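You operate a simulated robot arm through the tools that you are given. There is no shell and no other tool. Be economical: measure what you need, move in short steps, check, and stop when the job is done.

You run a simulated two-armed robot. Do the job below in one go: nothing can be reset, and whatever is moved stays where it is left.

JOB
Pick up the blue brush with one hand, pass it to the other hand and put it on the green patch. Take the capped pin marked long and leave it on top of the small carton on the long bench top. Take the blue banded block and put it on top of the small brown box. Open the black post with a rod. Any order will do. Set down upright: blue banded block.

Only the result counts: the job must be done as asked and must still hold three seconds after the hand-in. Knocking over, shifting, dropping, spilling or breaking anything else fails it.

ROBOT AND FRAMES
Two 7-joint arms with two-finger parallel grippers on one trunk, on a base that drives. Base frame: it is fixed to the floor where the robot stands at the start and does not move with it; the origin is under the middle of the robot, x ahead of it, y to its left, z up. Lengths are in m, angles in degrees, forces in N, time in s.
The left shoulder is at the start at [0.07, 0.177, 1.09], the right one opposite. With the tool pointing down near the work surface each hand reaches from about 0.3 to 0.74 m from the robot's upright axis, wherever it stands, measured 20 degrees to its own side. Places, roughly: black post with a rod [0.1, -6.3, 0.9]; blue banded block (3x3x6 cm) [0.7, -0.6, 0.9]; blue brush (4x4x15 cm) [0.7, 0.2, 0.9]; green patch [0.5, -1.5, 0.8]; small brown box (8x4x6 cm) [0.5, -0.4, 0.9]. Payload 3.43 kg a hand.
The TCP of each hand is the grasp point between the finger pads, 0.03 m short of the fingertips. In the tool frame z runs along the fingers and y along their closing line. The gripper opens to 0.094 m. The fingers are 0.028 m wide and 0.01 m thick; the gripper's body (0.05 by 0.096 m) begins 0.055 m behind the TCP.
Orientation is that of the tool frame in the base frame, as a unit quaternion [x, y, z, w]. With the fingers straight down and closing along the base's y, the tool's x points along the base's -x, its y along +y and its z along -z.

CONTROLS
- The arms move only by the tool drive_tool. It takes "left_deltas", "right_deltas" or both (then of equal length, played together; a hand with none holds still); each is a list of rows, each an object of numbers (a shift or turn left out is 0, a gripper value left out holds the last): "dx", "dy", "dz": the shift along the tool's x, y, z in cm; "ax", "ay", "az": the turn, a rotation vector about the tool's x, y, z in degrees. In form: [{"dx": .., "dy": .., "dz": .., "ax": .., "ay": .., "az": ..}, ...]. A call has 1 to 20 rows; each row shifts and turns the commanded pose from where the row before left it, along the tool's axes as they then stand. "left_fingers" and "right_fingers" are, for a hand that has rows, the finger opening in cm, from 0 to 9.4, set as the call begins (left out, the last holds). Each row takes 0.2 s and may step no farther than 0.05 m and 8.6 degrees from the row before; otherwise, or with a gripper value out of range, the whole call is refused. A pose out of reach is approached as far as the arm can. The call stops where the force on the tool passes 40 N (or 10 N more than at its start, if that is more) or the arm is blocked; 0.2 s more then pass. Each finger travels about 0.153 m/s and halts on what it meets, pressing with about 24 N; the grip force reading is that of the motor and also rises with nothing between the fingers. The clock runs only during rows and for 0.2 s after the last one: add rows that do not move to give the fingers time. It gives the time, the measured TCP pose, the force on the tool (base axes), the opening and the grip force at its end, in the units of the frame above (readings bear some noise), with the torque about the TCP (base axes, N m) and any sound that the robot's microphone picked up.
- Cameras (640 x 400 px; columns grow to the right, rows downward): "scene" is now at [0.1285, -0.0395, 1.4086]; the picture's right is [-0.45, -0.89, -0.00], its down [-0.51, 0.25, -0.82] and it looks along [0.74, -0.37, -0.57] (base axes); focal length 256 px, centre (320, 200). "left" rides on the left gripper at [0.076, -0.014, -0.103] in its tool frame; the picture's right is [0.18, 0.98, 0.00], its down [-0.75, 0.14, -0.64] and it looks along [-0.63, 0.12, 0.77] (tool axes); focal length 243 px, centre (320, 200). "right" rides on the right gripper at [0.076, 0.014, -0.103] in its tool frame; the picture's right is [-0.18, 0.98, 0.00], its down [-0.75, -0.14, -0.64] and it looks along [-0.63, -0.12, 0.77] (tool axes); focal length 243 px, centre (320, 200). There is no depth. A picture from a camera that has moved, and an enlarged one, comes with that camera's place and axes in the base frame and with its lens.
- camera(camera): a new picture of that camera. No time passes.
- move_column(by): slides the trunk up (or, below 0, down) by that many m; the arms and the scene camera ride with it, the base frame stays. It gives what a move gives, with no picture.
- base_move(legs): drives the robot by 1 to 6 legs, each [ahead, turn to the left] in m and degrees, along the robot's own axes; the way and the turn of a leg run together, so that a leg with both is an arc; at most 1.5 m and 180 degrees a leg. The arms and the cameras ride along, it lands a little off, and it stops where it bumps. It gives what a move gives.
- turn_head(pan, tilt): turns the head with the scene camera to pan (to the left, within 86 degrees either way) and tilt (down, from -29 to 69), counted from straight ahead of the robot. It gives what a move gives.
- inspect(camera, box): a new picture of the part [left, top, right, bottom] of that camera's present view, enlarged. No time passes.
- job_done(): hands the job in; it is judged then, once.

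Go step by step. Nothing tells you exact positions but the pictures and the camera data: compare them with the known pose of the tool, close in by small moves and look again before you grip or let go. The budget is 165 turns and 118 pictures, counting those below and the enlarged ones. Unless the task says otherwise, let go and move clear before handing in.

The tools are called after "Request:" as a command line: name --argument value ..., lists and objects as JSON in quotes. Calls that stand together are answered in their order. drive_tool: Moves the arms, as the interface text tells. Its arguments: {"type":"object","properties":{"left_deltas":{"type":"array","items":{"type":"object","properties":{"dx":{"type":"number"},"dy":{"type":"number"},"dz":{"type":"number"},"ax":{"type":"number"},"ay":{"type":"number"},"az":{"type":"number"}}}},"left_fingers":{"type":"number"},"right_deltas":{"type":"array","items":{"type":"object","properties":{"dx":{"type":"number"},"dy":{"type":"number"},"dz":{"type":"number"},"ax":{"type":"number"},"ay":{"type":"number"},"az":{"type":"number"}}}},"right_fingers":{"type":"number"}},"required":[]} The other tools are called the same way: move_column (by) slides the trunk up or down; base_move (legs) drives the base; turn_head (pan, tilt) turns the head that bears the scene camera; camera (camera) takes a picture; inspect (camera, box) takes an enlarged picture of a part of a camera's view; job_done () hands the job in.

At the start:

```text
time: 0.0
left_eef_pos: [0.4215, -0.0507, 1.1979]
left_orientation: [0.002, 1.0, -0.001, 0.001]
left_ft_force: [-0.1, 0.0, -0.9]
left_torque: [-0.02, 0.0, -0.01]
left_opening: 0.0941
left_grip_force: 0.0
right_eef_pos: [0.3803, -0.4074, 1.1784]
right_orientation: [0.002, 1.0, 0.0, 0.002]
right_ft_force: [-0.1, -0.2, -1.1]
right_torque: [-0.02, -0.01, -0.02]
right_opening: 0.094
right_grip_force: 0.0
trunk travel left (down, up): [-0.67, 0.17]
robot x, y, heading: [-0.0009, 0.0002, 0.1]
head pan, tilt: [-26.5, 34.5]
```

scene: 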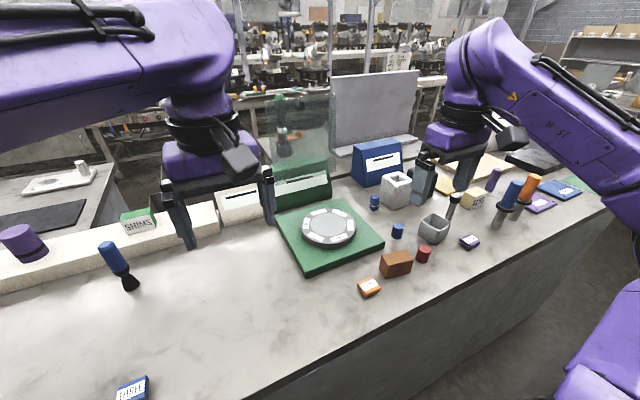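
right: 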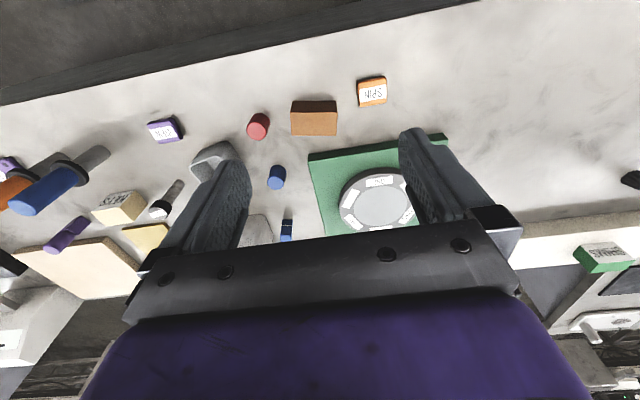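
left: 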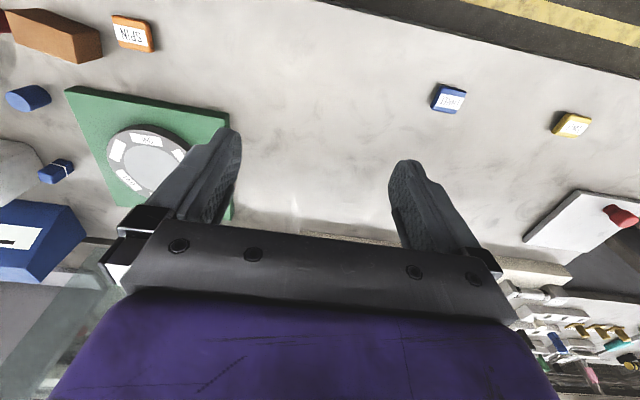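

The bench is in front of me, with the brush at left, a turntable-like plate in the middle, and boxes and pins to the right. I'll look closer at the parts before moving.

Request:
inspect --camera "scene" --box '[340, 140, 500, 300]'

Request:
inspect --camera "scene" --box '[420, 130, 620, 255]'

Request:
inspect --camera "scene" --box '[60, 150, 300, 300]'

```text
2.50 times, centred on (420, 220) of scene
camera zoom: at [0.1285, -0.0395, 1.4086], right [-0.45, -0.89, 0.0], down [-0.51, 0.25, -0.82], along [0.74, -0.37, -0.57], focal length 640 px, centre (70, 150)
```

zoom: 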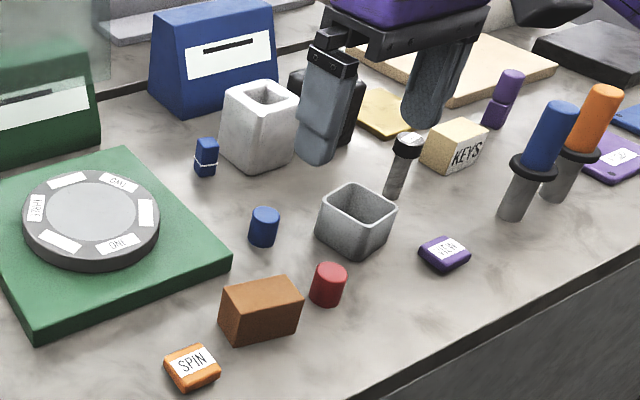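

```text
3.20 times, centred on (520, 192) of scene
camera zoom: at [0.1285, -0.0395, 1.4086], right [-0.45, -0.89, 0.0], down [-0.51, 0.25, -0.82], along [0.74, -0.37, -0.57], focal length 820 px, centre (-320, 224)
```

zoom: 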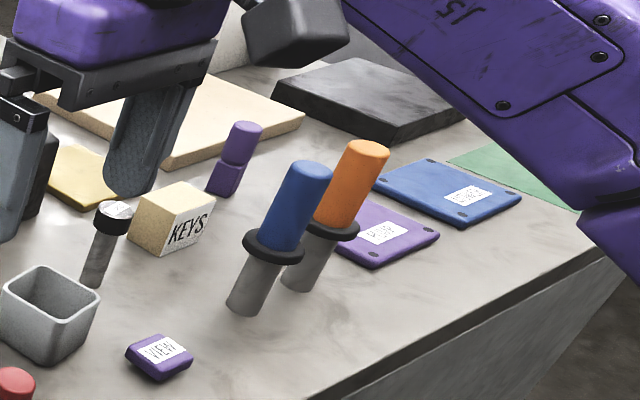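

```text
2.67 times, centred on (180, 225) of scene
camera zoom: at [0.1285, -0.0395, 1.4086], right [-0.45, -0.89, 0.0], down [-0.51, 0.25, -0.82], along [0.74, -0.37, -0.57], focal length 683 px, centre (693, 133)
```

zoom: 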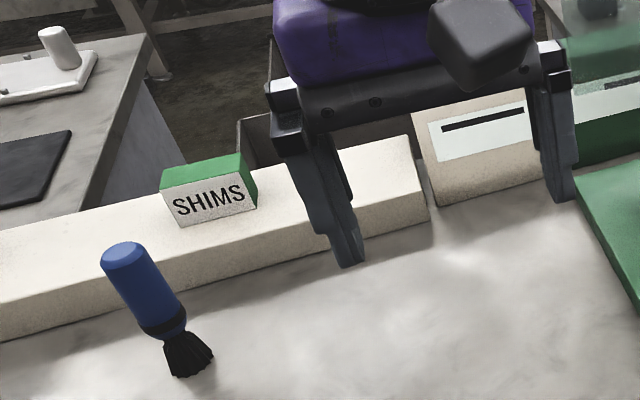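

I need to see the whole neighbourhood: I'll pan the head to both sides.

Request:
turn_head --pan -70 --tilt 25

Request:
camera --camera "scene"

Request:
turn_head --pan 30 --tilt 30

Request:
camera --camera "scene"

Request:
turn_head --pan 80 --tilt 15

Request:
camera --camera "scene"

```text
time: 1.1
left_eef_pos: [0.4211, -0.0512, 1.1993]
left_orientation: [0.001, 1.0, 0.0, 0.002]
left_ft_force: [0.0, -0.2, 0.0]
left_torque: [0.0, 0.02, 0.01]
left_opening: 0.0941
left_grip_force: 0.1
right_eef_pos: [0.3816, -0.4061, 1.1777]
right_orientation: [0.001, 1.0, 0.001, 0.001]
right_ft_force: [0.4, -0.2, -0.4]
right_torque: [-0.01, -0.01, -0.01]
right_opening: 0.0939
right_grip_force: 0.0
trunk travel left (down, up): [-0.67, 0.17]
robot x, y, heading: [0.0031, -0.0039, -0.1]
head pan, tilt: [-70.0, 25.0]
```

```text
111 pictures are left
camera scene: at [0.0812, -0.0866, 1.4236], right [-0.94, -0.34, 0.0], down [-0.14, 0.4, -0.91], along [0.31, -0.85, -0.42], focal length 256 px, centre (320, 200)
```

scene: 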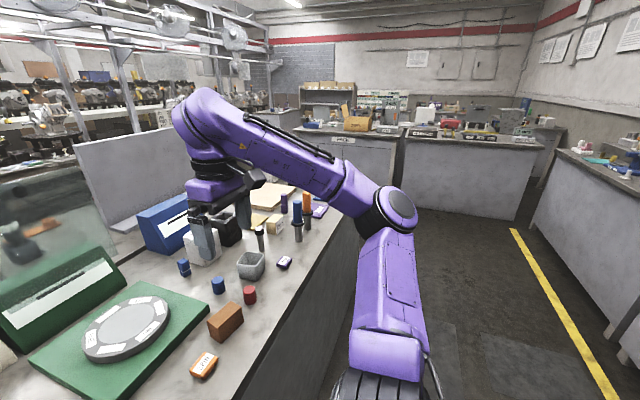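

```text
time: 2.9
left_eef_pos: [0.4207, -0.0516, 1.1994]
left_orientation: [0.002, 1.0, 0.0, 0.0]
left_ft_force: [0.8, 0.6, 0.7]
left_torque: [0.02, 0.0, -0.01]
left_opening: 0.0939
left_grip_force: 0.2
right_eef_pos: [0.3809, -0.406, 1.1774]
right_orientation: [0.002, 1.0, -0.001, 0.001]
right_ft_force: [-0.1, 0.6, -0.5]
right_torque: [0.02, -0.04, 0.0]
right_opening: 0.094
right_grip_force: 0.0
trunk travel left (down, up): [-0.67, 0.17]
robot x, y, heading: [-0.0009, 0.0024, -0.3]
head pan, tilt: [30.0, 30.0]
```

```text
110 pictures are left
camera scene: at [0.1279, 0.0451, 1.4157], right [0.5, -0.87, 0.0], down [-0.43, -0.25, -0.87], along [0.75, 0.43, -0.5], focal length 256 px, centre (320, 200)
```

scene: 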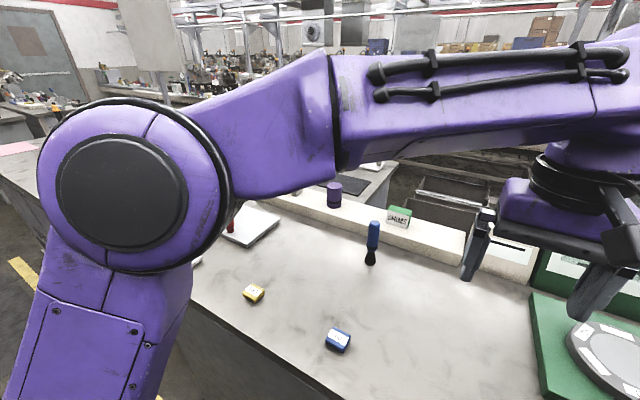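

```text
time: 4.0
left_eef_pos: [0.4196, -0.0517, 1.1977]
left_orientation: [0.002, 1.0, 0.0, 0.001]
left_ft_force: [0.4, 0.2, -0.3]
left_torque: [-0.01, -0.01, 0.02]
left_opening: 0.0939
left_grip_force: 0.1
right_eef_pos: [0.3814, -0.4066, 1.1778]
right_orientation: [0.002, 1.0, 0.0, 0.001]
right_ft_force: [0.7, 0.6, -0.4]
right_torque: [0.01, 0.03, 0.0]
right_opening: 0.094
right_grip_force: 0.0
trunk travel left (down, up): [-0.67, 0.17]
robot x, y, heading: [0.0002, -0.001, -0.1]
head pan, tilt: [80.0, 15.0]
```

```text
109 pictures are left
camera scene: at [0.0659, 0.092, 1.4399], right [0.98, -0.17, 0.0], down [-0.05, -0.25, -0.97], along [0.17, 0.95, -0.26], focal length 256 px, centre (320, 200)
```

scene: 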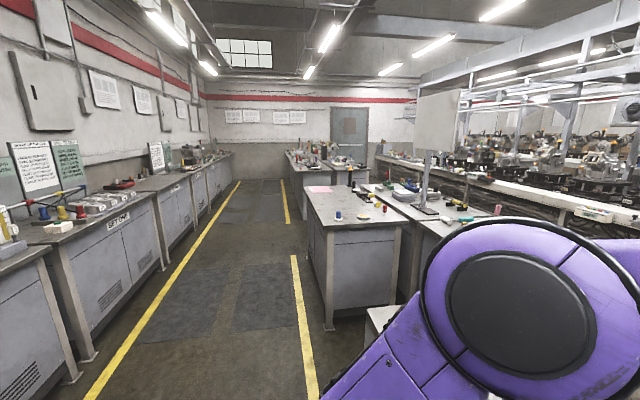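

Several other benches are around. I'll look closer at the capped pin here and at the far benches right.

Request:
inspect --camera "scene" --box '[280, 130, 480, 255]'

Request:
turn_head --pan -60 --tilt 20

Request:
inspect --camera "scene" --box '[200, 190, 360, 290]'

Request:
inspect --camera "scene" --box '[350, 80, 550, 205]'

Request:
inspect --camera "right" --box '[0, 80, 200, 300]'

```text
3.20 times, centred on (380, 192) of scene
camera zoom: at [0.0659, 0.092, 1.4399], right [0.98, -0.17, 0.0], down [-0.05, -0.25, -0.97], along [0.17, 0.95, -0.26], focal length 820 px, centre (128, 224)
```

zoom: 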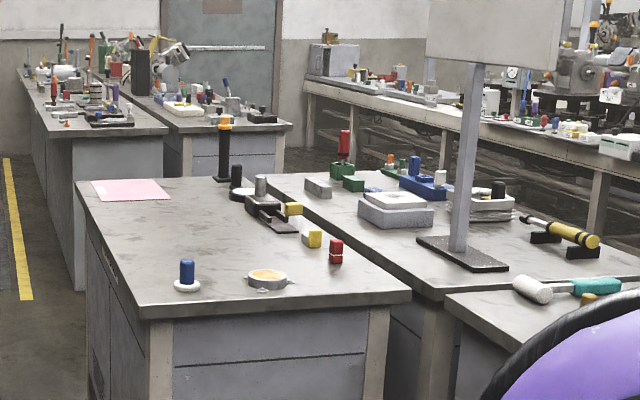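

```text
time: 6.3
left_eef_pos: [0.4205, -0.0518, 1.1984]
left_orientation: [0.001, 1.0, -0.001, 0.001]
left_ft_force: [0.4, 0.8, -0.1]
left_torque: [-0.01, 0.02, -0.02]
left_opening: 0.0941
left_grip_force: 0.2
right_eef_pos: [0.381, -0.4061, 1.1781]
right_orientation: [0.001, 1.0, 0.0, 0.001]
right_ft_force: [-0.3, -0.6, 0.0]
right_torque: [0.01, 0.01, 0.0]
right_opening: 0.0942
right_grip_force: 0.1
trunk travel left (down, up): [-0.67, 0.17]
robot x, y, heading: [0.0012, 0.0016, 0.1]
head pan, tilt: [-60.0, 20.0]
```

```text
4.00 times, centred on (280, 240) of scene
camera zoom: at [0.0962, -0.0806, 1.4317], right [-0.87, -0.5, 0.0], down [-0.17, 0.3, -0.94], along [0.47, -0.81, -0.34], focal length 1024 px, centre (480, 40)
```

zoom: 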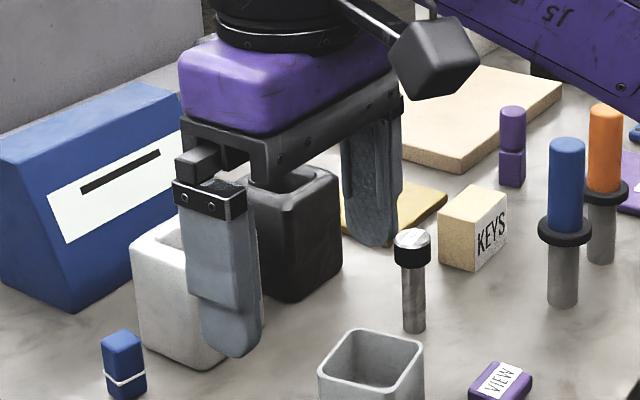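

```text
3.20 times, centred on (450, 142) of scene
camera zoom: at [0.0962, -0.0806, 1.4317], right [-0.87, -0.5, 0.0], down [-0.17, 0.3, -0.94], along [0.47, -0.81, -0.34], focal length 820 px, centre (-96, 384)
```

zoom: 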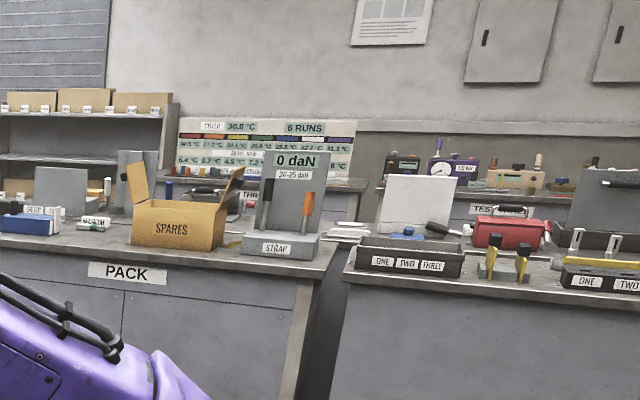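

```text
1.82 times, centred on (100, 190) of right
camera zoom: at [0.3043, -0.3923, 1.2815], right [0.19, 0.98, 0.0], down [0.75, -0.14, 0.64], along [0.63, -0.12, -0.77], focal length 441 px, centre (720, 218)
```

zoom: 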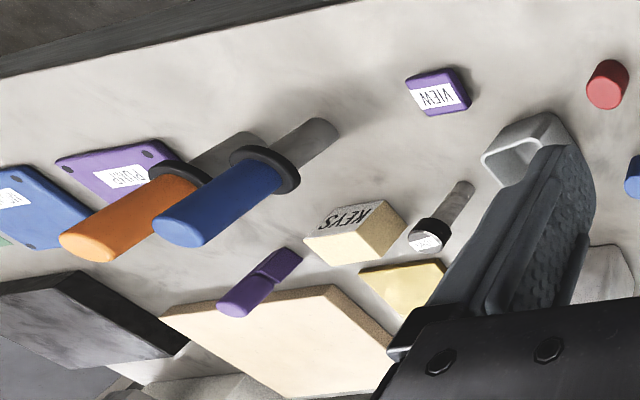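

The capped pin carries a label on its cap; I'll try to read it, and check the view of the green patch area.

Request:
inspect --camera "right" --box '[135, 170, 195, 230]'

Request:
turn_head --pan -60 --tilt 35

Request:
inspect --camera "scene" --box '[160, 80, 400, 230]'

```text
6.67 times, centred on (165, 200) of right
camera zoom: at [0.3043, -0.3923, 1.2815], right [0.19, 0.98, 0.0], down [0.75, -0.14, 0.64], along [0.63, -0.12, -0.77], focal length 1618 px, centre (1353, 200)
```

zoom: 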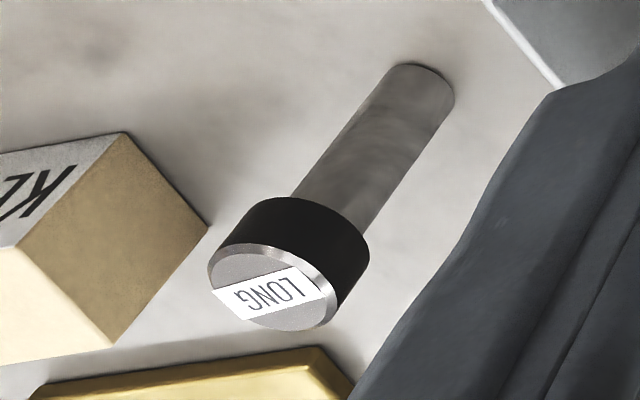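

```text
time: 7.0
left_eef_pos: [0.4207, -0.0515, 1.1979]
left_orientation: [0.002, 1.0, 0.0, 0.002]
left_ft_force: [-0.1, 0.3, 0.4]
left_torque: [-0.03, 0.01, 0.0]
left_opening: 0.0941
left_grip_force: 0.0
right_eef_pos: [0.3807, -0.4069, 1.1789]
right_orientation: [0.002, 1.0, 0.0, 0.001]
right_ft_force: [0.6, -0.3, -0.2]
right_torque: [0.03, -0.03, -0.02]
right_opening: 0.0942
right_grip_force: 0.0
trunk travel left (down, up): [-0.67, 0.17]
robot x, y, heading: [-0.002, 0.0015, -0.2]
head pan, tilt: [-60.0, 35.0]
```

```text
2.67 times, centred on (280, 155) of scene
camera zoom: at [0.0936, -0.0763, 1.4079], right [-0.87, -0.5, 0.0], down [-0.29, 0.5, -0.82], along [0.41, -0.71, -0.57], focal length 683 px, centre (427, 320)
```

zoom: 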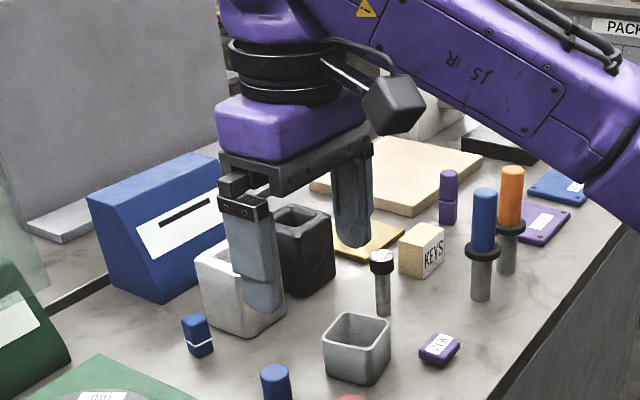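

The pin marked LONG stands behind the grey cup, with the KEYS carton beside it. The brush stands at about (0.72, 0.20), so I start with it: drive ahead slightly and bring the left hand over it for a look.

Request:
base_move --legs '[[0.05, 0]]'

Request:
drive_tool --left_deltas '[{"dx": -1.6, "dy": 4.2}, {"dx": -1.6, "dy": 4.2}, {"dx": -1.6, "dy": 4.2}, {"dx": -1.6, "dy": 4.2}, {"dx": -1.6, "dy": 4.2}, {"dx": -1.6, "dy": 4.2}, {}]'

Request:
camera --camera "left"

Request:
turn_head --pan 20 --tilt 35

Request:
camera --camera "scene"

```text
time: 8.0
left_eef_pos: [0.4652, -0.0517, 1.1994]
left_orientation: [0.002, 1.0, -0.001, 0.003]
left_ft_force: [-1.0, 0.1, 0.8]
left_torque: [0.03, -0.04, 0.02]
left_opening: 0.0941
left_grip_force: 0.0
right_eef_pos: [0.4245, -0.4073, 1.179]
right_orientation: [0.003, 1.0, 0.0, 0.003]
right_ft_force: [-0.4, 0.8, -0.2]
right_torque: [0.02, -0.06, 0.04]
right_opening: 0.094
right_grip_force: 0.1
trunk travel left (down, up): [-0.67, 0.17]
robot x, y, heading: [0.0509, -0.0004, -0.3]
head pan, tilt: [-60.0, 35.0]
```

```text
time: 9.6
left_eef_pos: [0.566, 0.2006, 1.1988]
left_orientation: [0.004, 1.0, 0.0, 0.001]
left_ft_force: [-0.4, -0.1, -0.1]
left_torque: [0.02, -0.01, -0.01]
left_opening: 0.0938
left_grip_force: 0.0
right_eef_pos: [0.4289, -0.4077, 1.1776]
right_orientation: [0.003, 1.0, 0.001, 0.0]
right_ft_force: [-0.6, -0.7, -0.1]
right_torque: [-0.01, 0.01, 0.01]
right_opening: 0.0941
right_grip_force: 0.1
trunk travel left (down, up): [-0.67, 0.17]
robot x, y, heading: [0.0475, 0.0012, 0.0]
head pan, tilt: [-60.0, 35.0]
```

```text
102 pictures are left
camera left: at [0.489, 0.1852, 1.3018], right [-0.18, 0.98, 0.0], down [0.75, 0.14, 0.64], along [0.63, 0.11, -0.77], focal length 243 px, centre (320, 200)
```

left: 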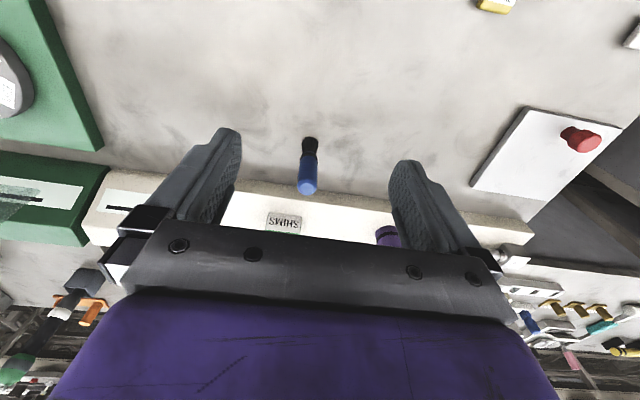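

```text
time: 11.1
left_eef_pos: [0.5653, 0.2006, 1.1983]
left_orientation: [0.003, 1.0, 0.0, 0.001]
left_ft_force: [-0.8, 0.6, 0.3]
left_torque: [0.0, 0.01, 0.02]
left_opening: 0.094
left_grip_force: 0.1
right_eef_pos: [0.4293, -0.4072, 1.1797]
right_orientation: [0.002, 1.0, 0.0, 0.001]
right_ft_force: [-0.1, 0.7, -0.2]
right_torque: [0.02, 0.03, -0.02]
right_opening: 0.0939
right_grip_force: 0.1
trunk travel left (down, up): [-0.67, 0.17]
robot x, y, heading: [0.0491, -0.0028, -0.3]
head pan, tilt: [20.0, 35.0]
```

```text
101 pictures are left
camera scene: at [0.182, 0.0299, 1.4079], right [0.34, -0.94, 0.0], down [-0.54, -0.19, -0.82], along [0.77, 0.28, -0.57], focal length 256 px, centre (320, 200)
```

scene: 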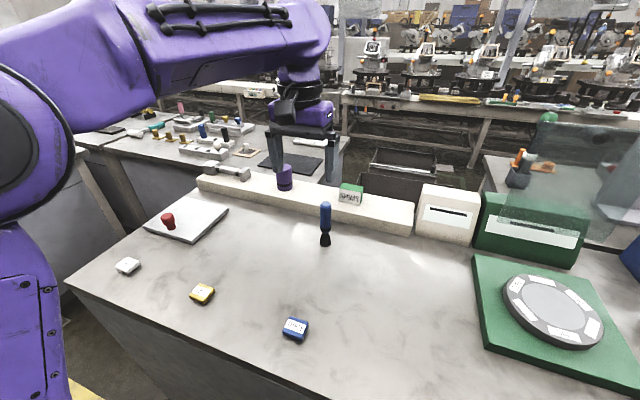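

The brush is at about (0.72, 0.207), top near z=1.0. I move the left hand above it and descend around the handle's end.

Request:
drive_tool --left_deltas '[{"dx": -3.8, "dy": 0.2}, {"dx": -3.8, "dy": 0.2}, {"dx": -3.8, "dy": 0.2}, {"dx": -3.9}, {"dz": 4}, {"dz": 4}, {"dz": 4}, {}]'

Request:
camera --camera "left"

Request:
camera --camera "scene"

```text
time: 12.9
left_eef_pos: [0.6779, 0.2094, 1.0634]
left_orientation: [0.002, 1.0, 0.0, 0.001]
left_ft_force: [-0.2, 1.0, 0.4]
left_torque: [0.01, 0.0, 0.01]
left_opening: 0.0937
left_grip_force: 0.1
left hand out of reach, approached as far as the arm can: row 3, 4
right_eef_pos: [0.4308, -0.4072, 1.1786]
right_orientation: [0.003, 1.0, 0.001, 0.001]
right_ft_force: [0.5, 0.1, 0.6]
right_torque: [-0.01, 0.02, 0.03]
right_opening: 0.0941
right_grip_force: 0.1
trunk travel left (down, up): [-0.67, 0.17]
robot x, y, heading: [0.0519, -0.0039, -0.2]
head pan, tilt: [20.0, 35.0]
```

```text
100 pictures are left
camera left: at [0.601, 0.195, 1.1659], right [-0.18, 0.98, 0.0], down [0.75, 0.14, 0.64], along [0.63, 0.11, -0.77], focal length 243 px, centre (320, 200)
```

left: 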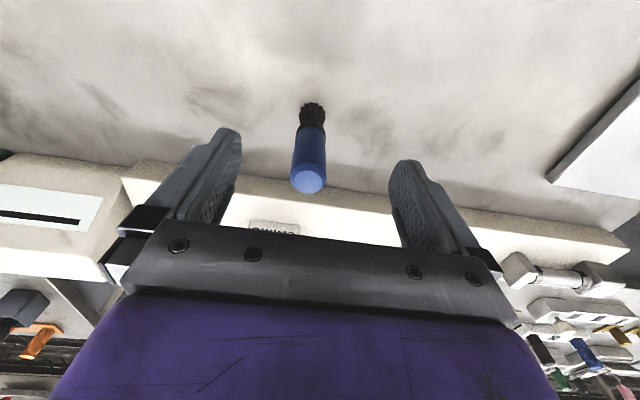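

```text
99 pictures are left
camera scene: at [0.1818, 0.0298, 1.4079], right [0.34, -0.94, 0.0], down [-0.54, -0.2, -0.82], along [0.77, 0.28, -0.57], focal length 256 px, centre (320, 200)
```

scene: 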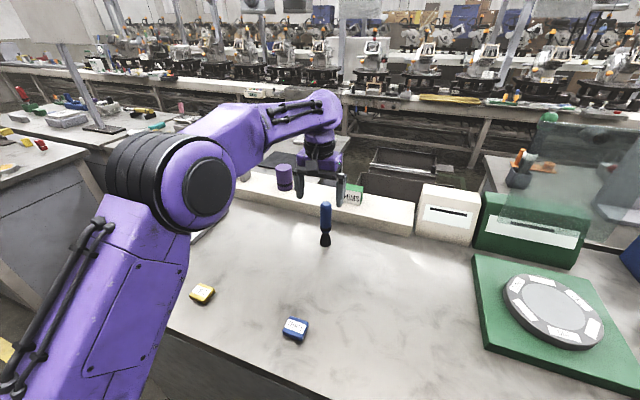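

The brush top reads (0.718, 0.205), just short of reach, so I drive 4 cm ahead, letting the base carry the hand over it.

Request:
base_move --legs '[[0.042, 0]]'

Request:
camera --camera "left"

```text
time: 13.9
left_eef_pos: [0.7107, 0.2091, 1.0618]
left_orientation: [0.003, 1.0, 0.0, -0.001]
left_ft_force: [1.0, 1.1, -1.1]
left_torque: [-0.01, 0.07, -0.02]
left_opening: 0.0941
left_grip_force: 0.0
right_eef_pos: [0.4628, -0.4072, 1.1772]
right_orientation: [0.002, 1.0, 0.0, 0.0]
right_ft_force: [1.1, -0.4, -0.2]
right_torque: [0.0, 0.05, -0.01]
right_opening: 0.0942
right_grip_force: 0.0
trunk travel left (down, up): [-0.67, 0.17]
robot x, y, heading: [0.0779, 0.0038, 0.0]
head pan, tilt: [20.0, 35.0]
stopped in leg 1: the robot was blocked; the commanded pose is now the measured one
```

```text
98 pictures are left
camera left: at [0.6339, 0.1945, 1.1643], right [-0.18, 0.98, 0.0], down [0.76, 0.14, 0.64], along [0.63, 0.11, -0.77], focal length 243 px, centre (320, 200)
```

left: 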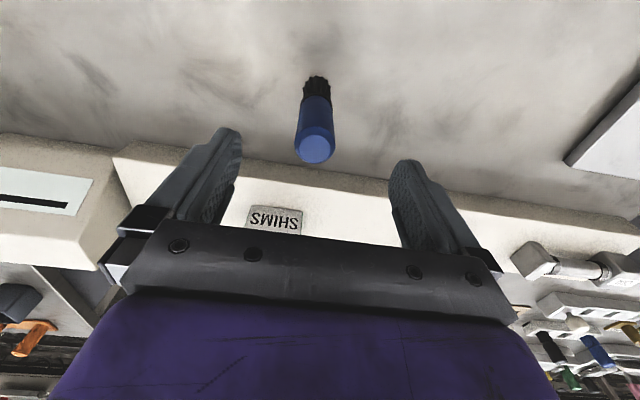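

The base touched the bench at x≈0.08, its limit. The hand is within 1 cm of the brush; I lower around it and close.

Request:
drive_tool --left_deltas '[{"dx": -0.6, "dy": -0.3}, {"dz": 4}, {"dz": 3.6}, {}]'

Request:
drive_tool --left_deltas '[{}, {}, {}, {}]' --left_fingers 0

Request:
camera --camera "left"

```text
time: 14.9
left_eef_pos: [0.712, 0.209, 0.9864]
left_orientation: [0.003, 1.0, 0.0, 0.002]
left_ft_force: [0.1, 0.5, 0.1]
left_torque: [0.03, -0.02, 0.02]
left_opening: 0.0938
left_grip_force: 0.1
right_eef_pos: [0.4579, -0.4067, 1.1791]
right_orientation: [0.004, 1.0, 0.0, 0.001]
right_ft_force: [-0.2, -0.6, -0.4]
right_torque: [0.02, 0.02, 0.01]
right_opening: 0.0941
right_grip_force: 0.0
trunk travel left (down, up): [-0.67, 0.17]
robot x, y, heading: [0.0719, 0.0008, 0.4]
head pan, tilt: [20.0, 35.0]
```

```text
time: 15.9
left_eef_pos: [0.7105, 0.2087, 0.9876]
left_orientation: [0.003, 1.0, 0.0, 0.002]
left_ft_force: [0.1, -0.2, -0.5]
left_torque: [0.0, 0.01, -0.03]
left_opening: 0.035
left_grip_force: 24.1
right_eef_pos: [0.4573, -0.4064, 1.179]
right_orientation: [0.003, 1.0, 0.0, 0.0]
right_ft_force: [-0.4, 0.8, 0.1]
right_torque: [0.0, 0.02, -0.03]
right_opening: 0.0943
right_grip_force: 0.0
trunk travel left (down, up): [-0.67, 0.17]
robot x, y, heading: [0.078, 0.0008, -0.1]
head pan, tilt: [20.0, 35.0]
```

```text
97 pictures are left
camera left: at [0.635, 0.1935, 1.0902], right [-0.18, 0.98, 0.0], down [0.75, 0.14, 0.64], along [0.63, 0.11, -0.77], focal length 243 px, centre (320, 200)
```

left: 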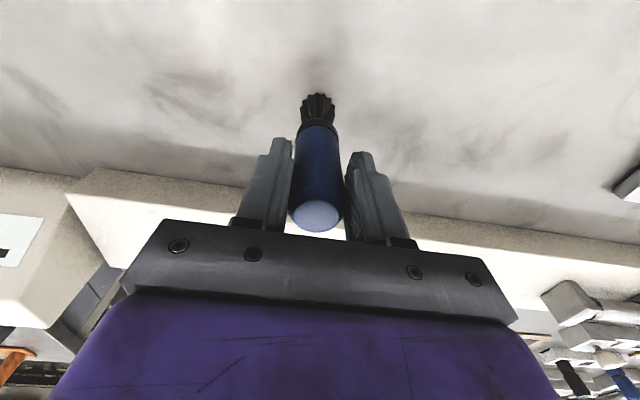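

Gripped (3.5 cm handle). Now I lift it, bring it toward the middle and pitch the left hand until the brush lies level, pointing ahead.

Request:
drive_tool --left_deltas '[{"dz": -4.5}, {"dz": -4.5}, {"dz": -4.5}, {"dz": -4.5}, {"dz": -4.5}, {"dx": 2.2, "dy": -4.2}, {"dx": 2.2, "dy": -4.2}, {"dx": 2.2, "dy": -4.2}, {"dx": 2.2, "dy": -4.2}, {"dx": 2.2, "dy": -4.2}, {"dx": 2.2, "dy": -4.2}, {}]'

Request:
drive_tool --left_deltas '[{"ay": -8.2}, {"ay": -8.2}, {"ay": -8.2}, {"ay": -8.2}, {"ay": -8.2}, {"ay": -8.2}, {"ay": -8.2}, {"ay": -8.2}, {"ay": -8.2}, {"ay": -8.2}, {"ay": -8.0}, {}]'

Request:
turn_head --pan -10 --tilt 30

Request:
camera --camera "scene"

```text
time: 18.5
left_eef_pos: [0.5687, -0.0372, 1.1939]
left_orientation: [0.004, 1.0, -0.001, 0.001]
left_ft_force: [0.1, 0.6, -1.6]
left_torque: [0.02, 0.04, 0.01]
left_opening: 0.0349
left_grip_force: 23.8
left hand out of reach, approached as far as the arm can: row 5
right_eef_pos: [0.4582, -0.4065, 1.1791]
right_orientation: [0.003, 1.0, -0.001, 0.001]
right_ft_force: [-0.4, -0.1, 0.5]
right_torque: [0.0, -0.01, 0.02]
right_opening: 0.0939
right_grip_force: 0.1
trunk travel left (down, up): [-0.67, 0.17]
robot x, y, heading: [0.0801, -0.0052, -0.3]
head pan, tilt: [20.0, 35.0]
```

```text
time: 21.1
left_eef_pos: [0.5682, -0.0394, 1.1932]
left_orientation: [0.003, 0.705, -0.004, 0.709]
left_ft_force: [0.0, 0.7, -1.4]
left_torque: [0.02, 0.14, 0.05]
left_opening: 0.0346
left_grip_force: 24.3
right_eef_pos: [0.4568, -0.4068, 1.1788]
right_orientation: [0.002, 1.0, 0.0, 0.001]
right_ft_force: [-0.2, 0.3, 0.5]
right_torque: [0.02, -0.01, 0.02]
right_opening: 0.0939
right_grip_force: 0.1
trunk travel left (down, up): [-0.67, 0.17]
robot x, y, heading: [0.0787, 0.0026, -0.3]
head pan, tilt: [20.0, 35.0]
```

```text
time: 22.0
left_eef_pos: [0.5684, -0.0392, 1.1943]
left_orientation: [0.003, 0.706, -0.004, 0.708]
left_ft_force: [0.4, -0.7, -1.3]
left_torque: [-0.04, 0.15, 0.0]
left_opening: 0.0346
left_grip_force: 24.0
right_eef_pos: [0.4574, -0.4068, 1.1781]
right_orientation: [0.003, 1.0, 0.0, 0.001]
right_ft_force: [-0.3, 0.0, 0.3]
right_torque: [-0.03, -0.02, 0.04]
right_opening: 0.0941
right_grip_force: 0.1
trunk travel left (down, up): [-0.67, 0.17]
robot x, y, heading: [0.0774, 0.0002, 0.1]
head pan, tilt: [-10.0, 30.0]
```

```text
96 pictures are left
camera scene: at [0.2165, -0.016, 1.4156], right [-0.18, -0.98, 0.0], down [-0.49, 0.09, -0.87], along [0.85, -0.15, -0.5], focal length 256 px, centre (320, 200)
```

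scene: 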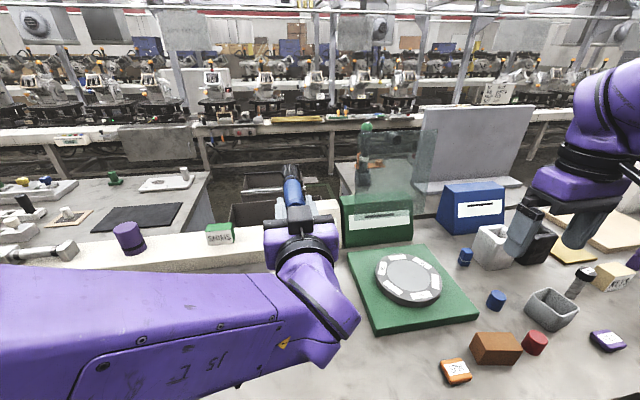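

The left hand now holds the brush level, pointing ahead, roughly x 0.555 to 0.70 at y≈-0.039, z≈1.20. I raise the right hand and bring it above the handle at x≈0.632.

Request:
drive_tool --right_deltas '[{"dz": -4}, {"dz": -4}, {"dz": -4}, {"dx": -1.95, "dy": 4.08}, {"dx": -1.95, "dy": 4.08}, {"dx": -1.95, "dy": 4.08}, {"dx": -1.95, "dy": 4.08}, {"dx": -1.95, "dy": 4.08}, {"dx": -1.95, "dy": 4.08}, {"dx": -1.95, "dy": 4.08}, {"dx": -1.95, "dy": 4.08}, {"dx": -1.95, "dy": 4.08}, {}]'

Request:
camera --camera "right"

Request:
camera --camera "scene"

```text
time: 24.8
left_eef_pos: [0.5682, -0.0378, 1.195]
left_orientation: [0.001, 0.706, -0.002, 0.708]
left_ft_force: [-0.2, -0.2, -0.6]
left_torque: [-0.03, 0.11, -0.02]
left_opening: 0.0345
left_grip_force: 24.2
right_eef_pos: [0.6293, -0.0737, 1.2614]
right_orientation: [0.003, 1.0, 0.0, 0.002]
right_ft_force: [-0.7, -0.7, 0.3]
right_torque: [-0.01, -0.01, 0.03]
right_opening: 0.0938
right_grip_force: 0.0
right hand out of reach, approached as far as the arm can: row 1, 2, 3, 10, 11, 12
trunk travel left (down, up): [-0.67, 0.17]
robot x, y, heading: [0.0782, 0.002, 0.1]
head pan, tilt: [-10.0, 30.0]
```

```text
95 pictures are left
camera right: at [0.5534, -0.0599, 1.3648], right [0.19, 0.98, 0.0], down [0.75, -0.15, 0.64], along [0.63, -0.12, -0.76], focal length 243 px, centre (320, 200)
```

right: 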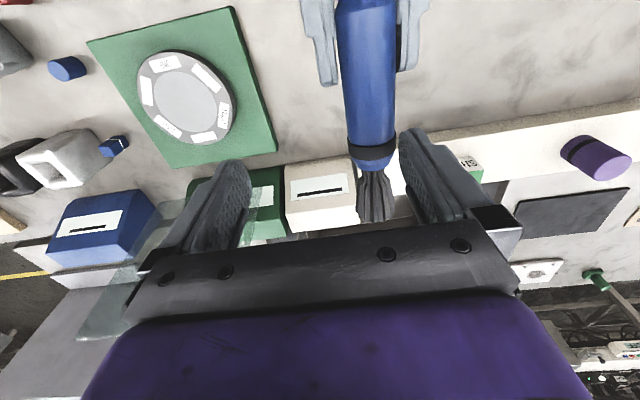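

```text
94 pictures are left
camera scene: at [0.217, -0.0153, 1.4156], right [-0.18, -0.98, 0.0], down [-0.49, 0.09, -0.87], along [0.85, -0.15, -0.5], focal length 256 px, centre (320, 200)
```

scene: 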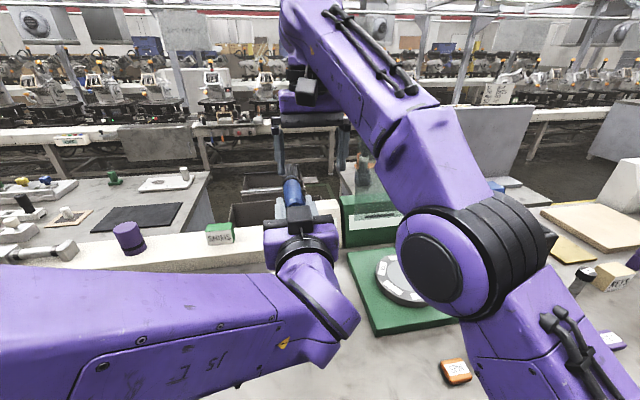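

The brush sits off-centre between the right fingers by 3.5 cm; I shift the right hand in y first, at this height.

Request:
drive_tool --right_deltas '[{"dy": 1.8}, {"dy": 1.7}, {}]'

```text
time: 25.6
left_eef_pos: [0.5687, -0.0395, 1.1949]
left_orientation: [0.002, 0.706, -0.003, 0.708]
left_ft_force: [-1.0, 0.1, -1.8]
left_torque: [0.0, 0.11, 0.02]
left_opening: 0.0347
left_grip_force: 24.4
right_eef_pos: [0.6227, -0.0524, 1.2572]
right_orientation: [0.003, 1.0, 0.001, 0.002]
right_ft_force: [0.3, -0.1, 0.5]
right_torque: [0.05, -0.02, 0.0]
right_opening: 0.0942
right_grip_force: 0.1
right hand out of reach, approached as far as the arm can: row 1, 2
trunk travel left (down, up): [-0.67, 0.17]
robot x, y, heading: [0.0799, 0.0007, -0.1]
head pan, tilt: [-10.0, 30.0]
```

Now there is clearance on both sides; I descend and centre as I go.

Request:
drive_tool --right_deltas '[{"dz": 2}, {"dz": 2, "dy": 0.7, "dx": -0.3}, {"dz": 1.8, "dy": 0.6, "dx": -0.3}, {}]'

Request:
camera --camera "right"

Request:
inspect --camera "scene" --box '[220, 120, 380, 240]'

```text
time: 26.6
left_eef_pos: [0.5677, -0.04, 1.195]
left_orientation: [0.002, 0.706, -0.003, 0.708]
left_ft_force: [-0.1, -1.0, -0.9]
left_torque: [-0.01, 0.09, 0.0]
left_opening: 0.0347
left_grip_force: 23.5
right_eef_pos: [0.6317, -0.0387, 1.1994]
right_orientation: [0.003, 1.0, 0.0, 0.002]
right_ft_force: [-0.6, 0.4, 0.1]
right_torque: [-0.03, -0.03, 0.01]
right_opening: 0.0942
right_grip_force: 0.0
trunk travel left (down, up): [-0.67, 0.17]
robot x, y, heading: [0.0773, 0.0022, -0.1]
head pan, tilt: [-10.0, 30.0]
```

```text
93 pictures are left
camera right: at [0.5538, -0.0244, 1.3025], right [0.19, 0.98, 0.0], down [0.75, -0.15, 0.64], along [0.63, -0.12, -0.77], focal length 243 px, centre (320, 200)
```

right: 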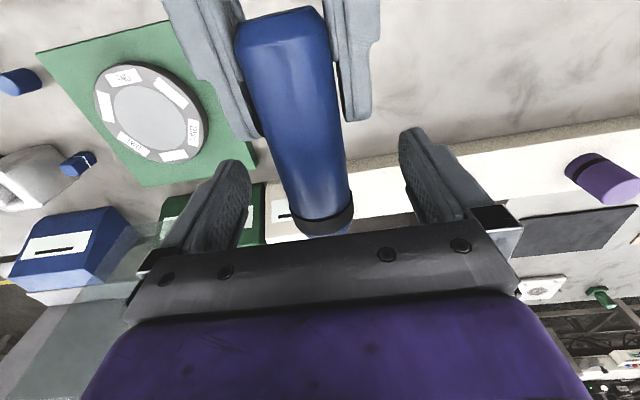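

```text
3.33 times, centred on (300, 180) of scene
camera zoom: at [0.2159, -0.0162, 1.4157], right [-0.18, -0.98, 0.0], down [-0.49, 0.09, -0.87], along [0.85, -0.15, -0.5], focal length 854 px, centre (387, 267)
```

zoom: 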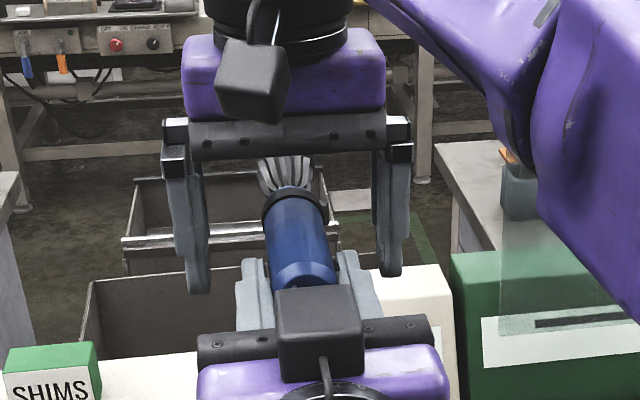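

The right fingers straddle the handle with the left fingers clear. I close the right hand.

Request:
drive_tool --right_deltas '[{}, {}, {}, {}]' --right_fingers 0

```text
time: 27.6
left_eef_pos: [0.5669, -0.0387, 1.1952]
left_orientation: [0.002, 0.706, -0.003, 0.708]
left_ft_force: [-0.8, 2.9, 0.2]
left_torque: [0.02, 0.02, 0.02]
left_opening: 0.0348
left_grip_force: 23.8
right_eef_pos: [0.6302, -0.0394, 1.1996]
right_orientation: [0.003, 1.0, 0.0, 0.001]
right_ft_force: [1.2, -3.7, 0.6]
right_torque: [-0.06, 0.04, 0.14]
right_opening: 0.0354
right_grip_force: 23.9
trunk travel left (down, up): [-0.67, 0.17]
robot x, y, heading: [0.0785, -0.0023, -0.3]
head pan, tilt: [-10.0, 30.0]
```

Both hands hold it. I open the left hand and back it off along its own axis.

Request:
drive_tool --left_deltas '[{}, {}, {}, {"dz": -3}, {"dz": -3}, {"dz": -3}, {}]' --left_fingers 9.4

Request:
camera --camera "right"

```text
time: 29.2
left_eef_pos: [0.4766, -0.0388, 1.1939]
left_orientation: [0.002, 0.706, -0.003, 0.708]
left_ft_force: [-0.1, -0.2, -0.7]
left_torque: [-0.01, -0.01, 0.04]
left_opening: 0.094
left_grip_force: 0.0
right_eef_pos: [0.6312, -0.0395, 1.1987]
right_orientation: [0.004, 1.0, 0.0, 0.001]
right_ft_force: [-0.2, 0.5, 0.2]
right_torque: [-0.01, 0.01, 0.01]
right_opening: 0.0352
right_grip_force: 23.8
trunk travel left (down, up): [-0.67, 0.17]
robot x, y, heading: [0.0798, 0.0004, -0.1]
head pan, tilt: [-10.0, 30.0]
```

```text
91 pictures are left
camera right: at [0.5546, -0.0241, 1.3023], right [0.19, 0.98, 0.0], down [0.75, -0.15, 0.64], along [0.63, -0.12, -0.77], focal length 243 px, centre (320, 200)
```

right: 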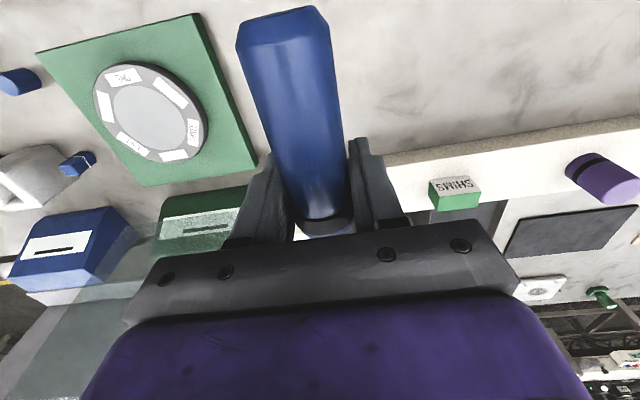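

The right hand alone holds the brush. I bring the left hand aside and back to tool-down, and the right hand to its own side, then drive to the patch.

Request:
drive_tool --left_deltas '[{"dy": 4.5}, {"dy": 4.5}, {"dy": 4.5}, {"dy": 4.5}, {"ay": 8.2}, {"ay": 8.2}, {"ay": 8.2}, {"ay": 8.2}, {"ay": 8.2}, {"ay": 8.2}, {"ay": 8.2}, {"ay": 8.2}, {"ay": 8.2}, {"ay": 8.2}, {"ay": 8.0}, {}]' --right_deltas '[{"dy": -3.5, "dx": 1.5}, {"dy": -3.5, "dx": 1.5}, {"dy": -3.5, "dx": 1.5}, {"dy": -3.5, "dx": 1.5}, {"dy": -3.5, "dx": 1.5}, {"dy": -3.5, "dx": 1.5}, {"dx": 1.5}, {"dx": 1.5}, {"dx": 1.5}, {}, {}, {}, {}, {}, {}, {}]'

Request:
base_move --legs '[[-0.1, 0], [0, -90], [1.3, 0], [0, 90]]'

Request:
turn_head --pan -25 --tilt 35

Request:
camera --camera "scene"

```text
time: 32.6
left_eef_pos: [0.5133, 0.1101, 1.22]
left_orientation: [0.003, 1.0, -0.001, 0.001]
left_ft_force: [-0.4, -0.4, -0.2]
left_torque: [0.0, -0.02, -0.01]
left_opening: 0.0939
left_grip_force: 0.1
left hand out of reach, approached as far as the arm can: row 3, 4
right_eef_pos: [0.4947, -0.2483, 1.1971]
right_orientation: [0.002, 1.0, 0.0, 0.002]
right_ft_force: [0.1, -0.5, 0.2]
right_torque: [0.01, 0.02, -0.02]
right_opening: 0.0349
right_grip_force: 24.0
trunk travel left (down, up): [-0.67, 0.17]
robot x, y, heading: [0.0811, -0.0029, -0.4]
head pan, tilt: [-10.0, 30.0]
```

```text
time: 47.4
left_eef_pos: [0.4087, -1.1441, 1.2196]
left_orientation: [-0.007, 1.0, -0.001, 0.002]
left_ft_force: [-0.6, -0.1, 0.5]
left_torque: [-0.01, -0.01, 0.0]
left_opening: 0.094
left_grip_force: 0.0
right_eef_pos: [0.3965, -1.5043, 1.1952]
right_orientation: [-0.007, 1.0, 0.0, 0.001]
right_ft_force: [0.0, 0.6, 0.1]
right_torque: [-0.01, 0.03, 0.03]
right_opening: 0.035
right_grip_force: 24.0
trunk travel left (down, up): [-0.67, 0.17]
robot x, y, heading: [-0.0229, -1.2632, 1.1]
head pan, tilt: [-10.0, 30.0]
```

```text
time: 48.2
left_eef_pos: [0.4084, -1.1441, 1.2191]
left_orientation: [-0.007, 1.0, -0.001, 0.002]
left_ft_force: [-0.2, 0.9, 0.8]
left_torque: [0.01, -0.02, -0.04]
left_opening: 0.0938
left_grip_force: 0.1
right_eef_pos: [0.3969, -1.5026, 1.1959]
right_orientation: [-0.007, 1.0, 0.001, 0.001]
right_ft_force: [-0.6, -0.7, 0.4]
right_torque: [-0.01, 0.0, 0.02]
right_opening: 0.0348
right_grip_force: 24.3
trunk travel left (down, up): [-0.67, 0.17]
robot x, y, heading: [-0.0224, -1.2607, 1.0]
head pan, tilt: [-25.0, 35.0]
```

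```text
90 pictures are left
camera scene: at [0.1054, -1.297, 1.4079], right [-0.41, -0.91, 0.0], down [-0.52, 0.23, -0.82], along [0.75, -0.33, -0.57], focal length 256 px, centre (320, 200)
```

scene: 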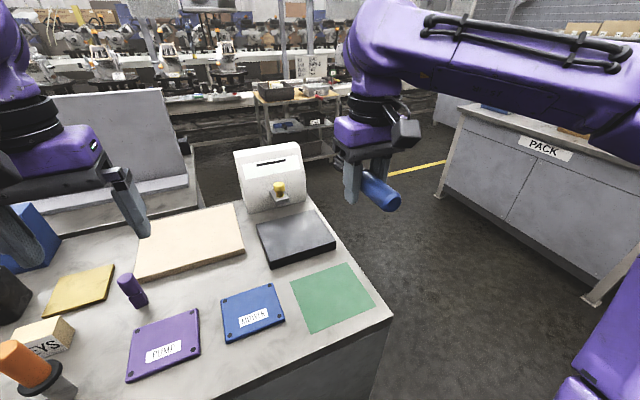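

The patch spans roughly x 0.39–0.52, y −1.40–−1.565. With the present grip the fingertips would touch the bench before the brush does, so I'll use the left hand again to let the right regrip nearer its fingertips.

Request:
drive_tool --right_deltas '[{"dx": -2.7, "dy": 4}, {"dx": -2.7, "dy": 4}, {"dx": -2.7, "dy": 4}, {"dx": -2.7, "dy": 4}, {"dx": -2.7, "dy": 4}, {}, {}, {}, {}, {}, {}, {}]' --left_deltas '[{"ay": -8.2}, {"ay": -8.2}, {"ay": -8.2}, {"ay": -8.2}, {"ay": -8.2}, {"ay": -8.2}, {"ay": -8.2}, {"ay": -8.2}, {"ay": -8.2}, {"ay": -8.2}, {"ay": -8.0}, {}]'

Request:
camera --camera "right"

```text
time: 50.8
left_eef_pos: [0.4083, -1.1439, 1.2194]
left_orientation: [-0.005, 0.705, 0.003, 0.709]
left_ft_force: [0.1, 0.0, 0.7]
left_torque: [0.0, 0.05, -0.01]
left_opening: 0.0941
left_grip_force: 0.0
right_eef_pos: [0.5283, -1.3068, 1.196]
right_orientation: [-0.007, 1.0, 0.0, 0.001]
right_ft_force: [-0.2, -0.3, 0.1]
right_torque: [-0.03, 0.05, 0.01]
right_opening: 0.0352
right_grip_force: 24.2
trunk travel left (down, up): [-0.67, 0.17]
robot x, y, heading: [-0.0256, -1.2604, 0.9]
head pan, tilt: [-25.0, 35.0]
```

```text
89 pictures are left
camera right: at [0.4512, -1.292, 1.299], right [0.17, 0.99, 0.0], down [0.75, -0.13, 0.64], along [0.63, -0.11, -0.77], focal length 243 px, centre (320, 200)
```

right: 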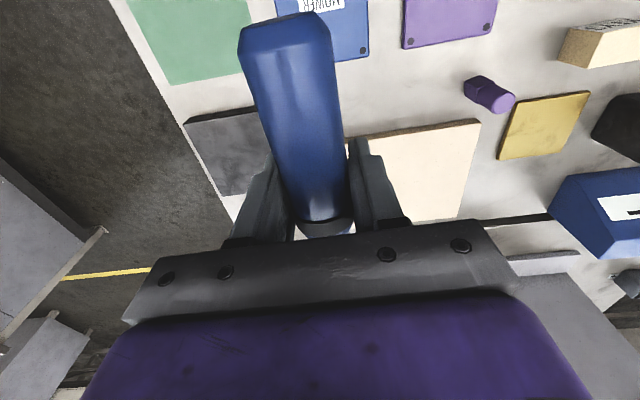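

Brush tail is at x≈0.45, y≈-1.307. I bring the left hand behind it, then forward around the tail.

Request:
drive_tool --left_deltas '[{"dz": -2.5, "dx": 2.5}, {"dy": -4.1}, {"dy": -4.1}, {"dy": -4.1}, {"dy": -4.0}, {}]'

Request:
camera --camera "right"

```text
time: 52.2
left_eef_pos: [0.4026, -1.3183, 1.2061]
left_orientation: [-0.005, 0.706, 0.004, 0.708]
left_ft_force: [-0.9, -0.5, -0.2]
left_torque: [0.01, 0.01, 0.0]
left_opening: 0.094
left_grip_force: 0.1
left hand out of reach, approached as far as the arm can: row 1
right_eef_pos: [0.528, -1.3024, 1.1945]
right_orientation: [-0.008, 1.0, 0.0, 0.001]
right_ft_force: [0.4, 0.5, 1.1]
right_torque: [-0.04, 0.02, -0.02]
right_opening: 0.0351
right_grip_force: 23.8
trunk travel left (down, up): [-0.67, 0.17]
robot x, y, heading: [-0.0253, -1.2586, 0.9]
head pan, tilt: [-25.0, 35.0]
```

```text
88 pictures are left
camera right: at [0.4514, -1.2906, 1.2989], right [0.17, 0.99, 0.0], down [0.75, -0.13, 0.64], along [0.63, -0.11, -0.77], focal length 243 px, centre (320, 200)
```

right: 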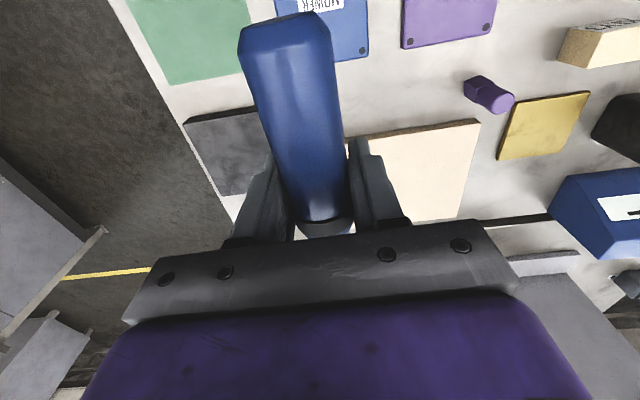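

Request:
drive_tool --left_deltas '[{"dx": 1.2, "dy": 1.2}, {"dz": 3}, {"dz": 3.3}, {}]'

Request:
camera --camera "right"

```text
time: 53.2
left_eef_pos: [0.4669, -1.3089, 1.1973]
left_orientation: [-0.004, 0.706, 0.003, 0.708]
left_ft_force: [-0.7, 0.0, -0.9]
left_torque: [0.01, 0.01, -0.04]
left_opening: 0.0939
left_grip_force: 0.0
right_eef_pos: [0.5263, -1.3041, 1.1964]
right_orientation: [-0.006, 1.0, 0.0, 0.001]
right_ft_force: [-0.2, -0.3, 0.7]
right_torque: [-0.01, 0.08, 0.01]
right_opening: 0.0349
right_grip_force: 24.1
trunk travel left (down, up): [-0.67, 0.17]
robot x, y, heading: [-0.0255, -1.2652, 0.8]
head pan, tilt: [-25.0, 35.0]
```

```text
87 pictures are left
camera right: at [0.4507, -1.2916, 1.2992], right [0.17, 0.99, 0.0], down [0.75, -0.13, 0.64], along [0.63, -0.11, -0.77], focal length 243 px, centre (320, 200)
```

right: 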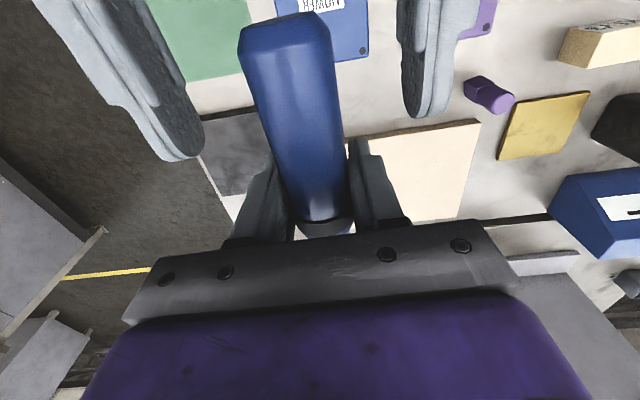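

Left fingers straddle the tail. I close the left, then open, raise by 1.5 cm and re-close the right.

Request:
drive_tool --left_deltas '[{}, {}, {}, {}]' --left_fingers 0

Request:
drive_tool --right_deltas '[{}, {}, {}, {"dz": -1.5}, {}]' --right_fingers 6.5

Request:
drive_tool --right_deltas '[{}, {}, {}, {}]' --right_fingers 0

```text
time: 54.2
left_eef_pos: [0.4678, -1.3091, 1.1966]
left_orientation: [-0.005, 0.706, 0.004, 0.709]
left_ft_force: [-2.2, 18.7, 9.4]
left_torque: [-0.18, 0.01, 0.45]
left_opening: 0.0324
left_grip_force: 24.7
right_eef_pos: [0.5283, -1.3062, 1.1958]
right_orientation: [-0.007, 1.0, -0.001, 0.001]
right_ft_force: [3.3, -19.7, -7.9]
right_torque: [0.25, -0.47, 0.8]
right_opening: 0.0352
right_grip_force: 23.9
trunk travel left (down, up): [-0.67, 0.17]
robot x, y, heading: [-0.027, -1.2656, 1.4]
head pan, tilt: [-25.0, 35.0]
```

```text
time: 55.4
left_eef_pos: [0.4664, -1.3094, 1.1949]
left_orientation: [-0.005, 0.706, 0.004, 0.708]
left_ft_force: [0.8, -0.1, -0.2]
left_torque: [-0.02, 0.11, -0.01]
left_opening: 0.0307
left_grip_force: 23.3
right_eef_pos: [0.5287, -1.3047, 1.2112]
right_orientation: [-0.007, 1.0, -0.001, 0.001]
right_ft_force: [-0.3, 0.0, 0.1]
right_torque: [0.0, -0.03, -0.01]
right_opening: 0.0649
right_grip_force: 0.0
trunk travel left (down, up): [-0.67, 0.17]
robot x, y, heading: [-0.0216, -1.264, 0.9]
head pan, tilt: [-25.0, 35.0]
```

```text
time: 56.4
left_eef_pos: [0.4669, -1.3092, 1.1955]
left_orientation: [-0.006, 0.706, 0.005, 0.708]
left_ft_force: [-9.7, 27.9, 1.0]
left_torque: [-0.14, 0.03, 0.97]
left_opening: 0.0309
left_grip_force: 23.6
right_eef_pos: [0.5292, -1.306, 1.2105]
right_orientation: [-0.007, 1.0, -0.002, 0.0]
right_ft_force: [8.9, -28.7, -1.1]
right_torque: [-0.33, -0.25, 0.77]
right_opening: 0.0304
right_grip_force: 24.1
trunk travel left (down, up): [-0.67, 0.17]
robot x, y, heading: [-0.0255, -1.2607, 1.2]
head pan, tilt: [-25.0, 35.0]
```

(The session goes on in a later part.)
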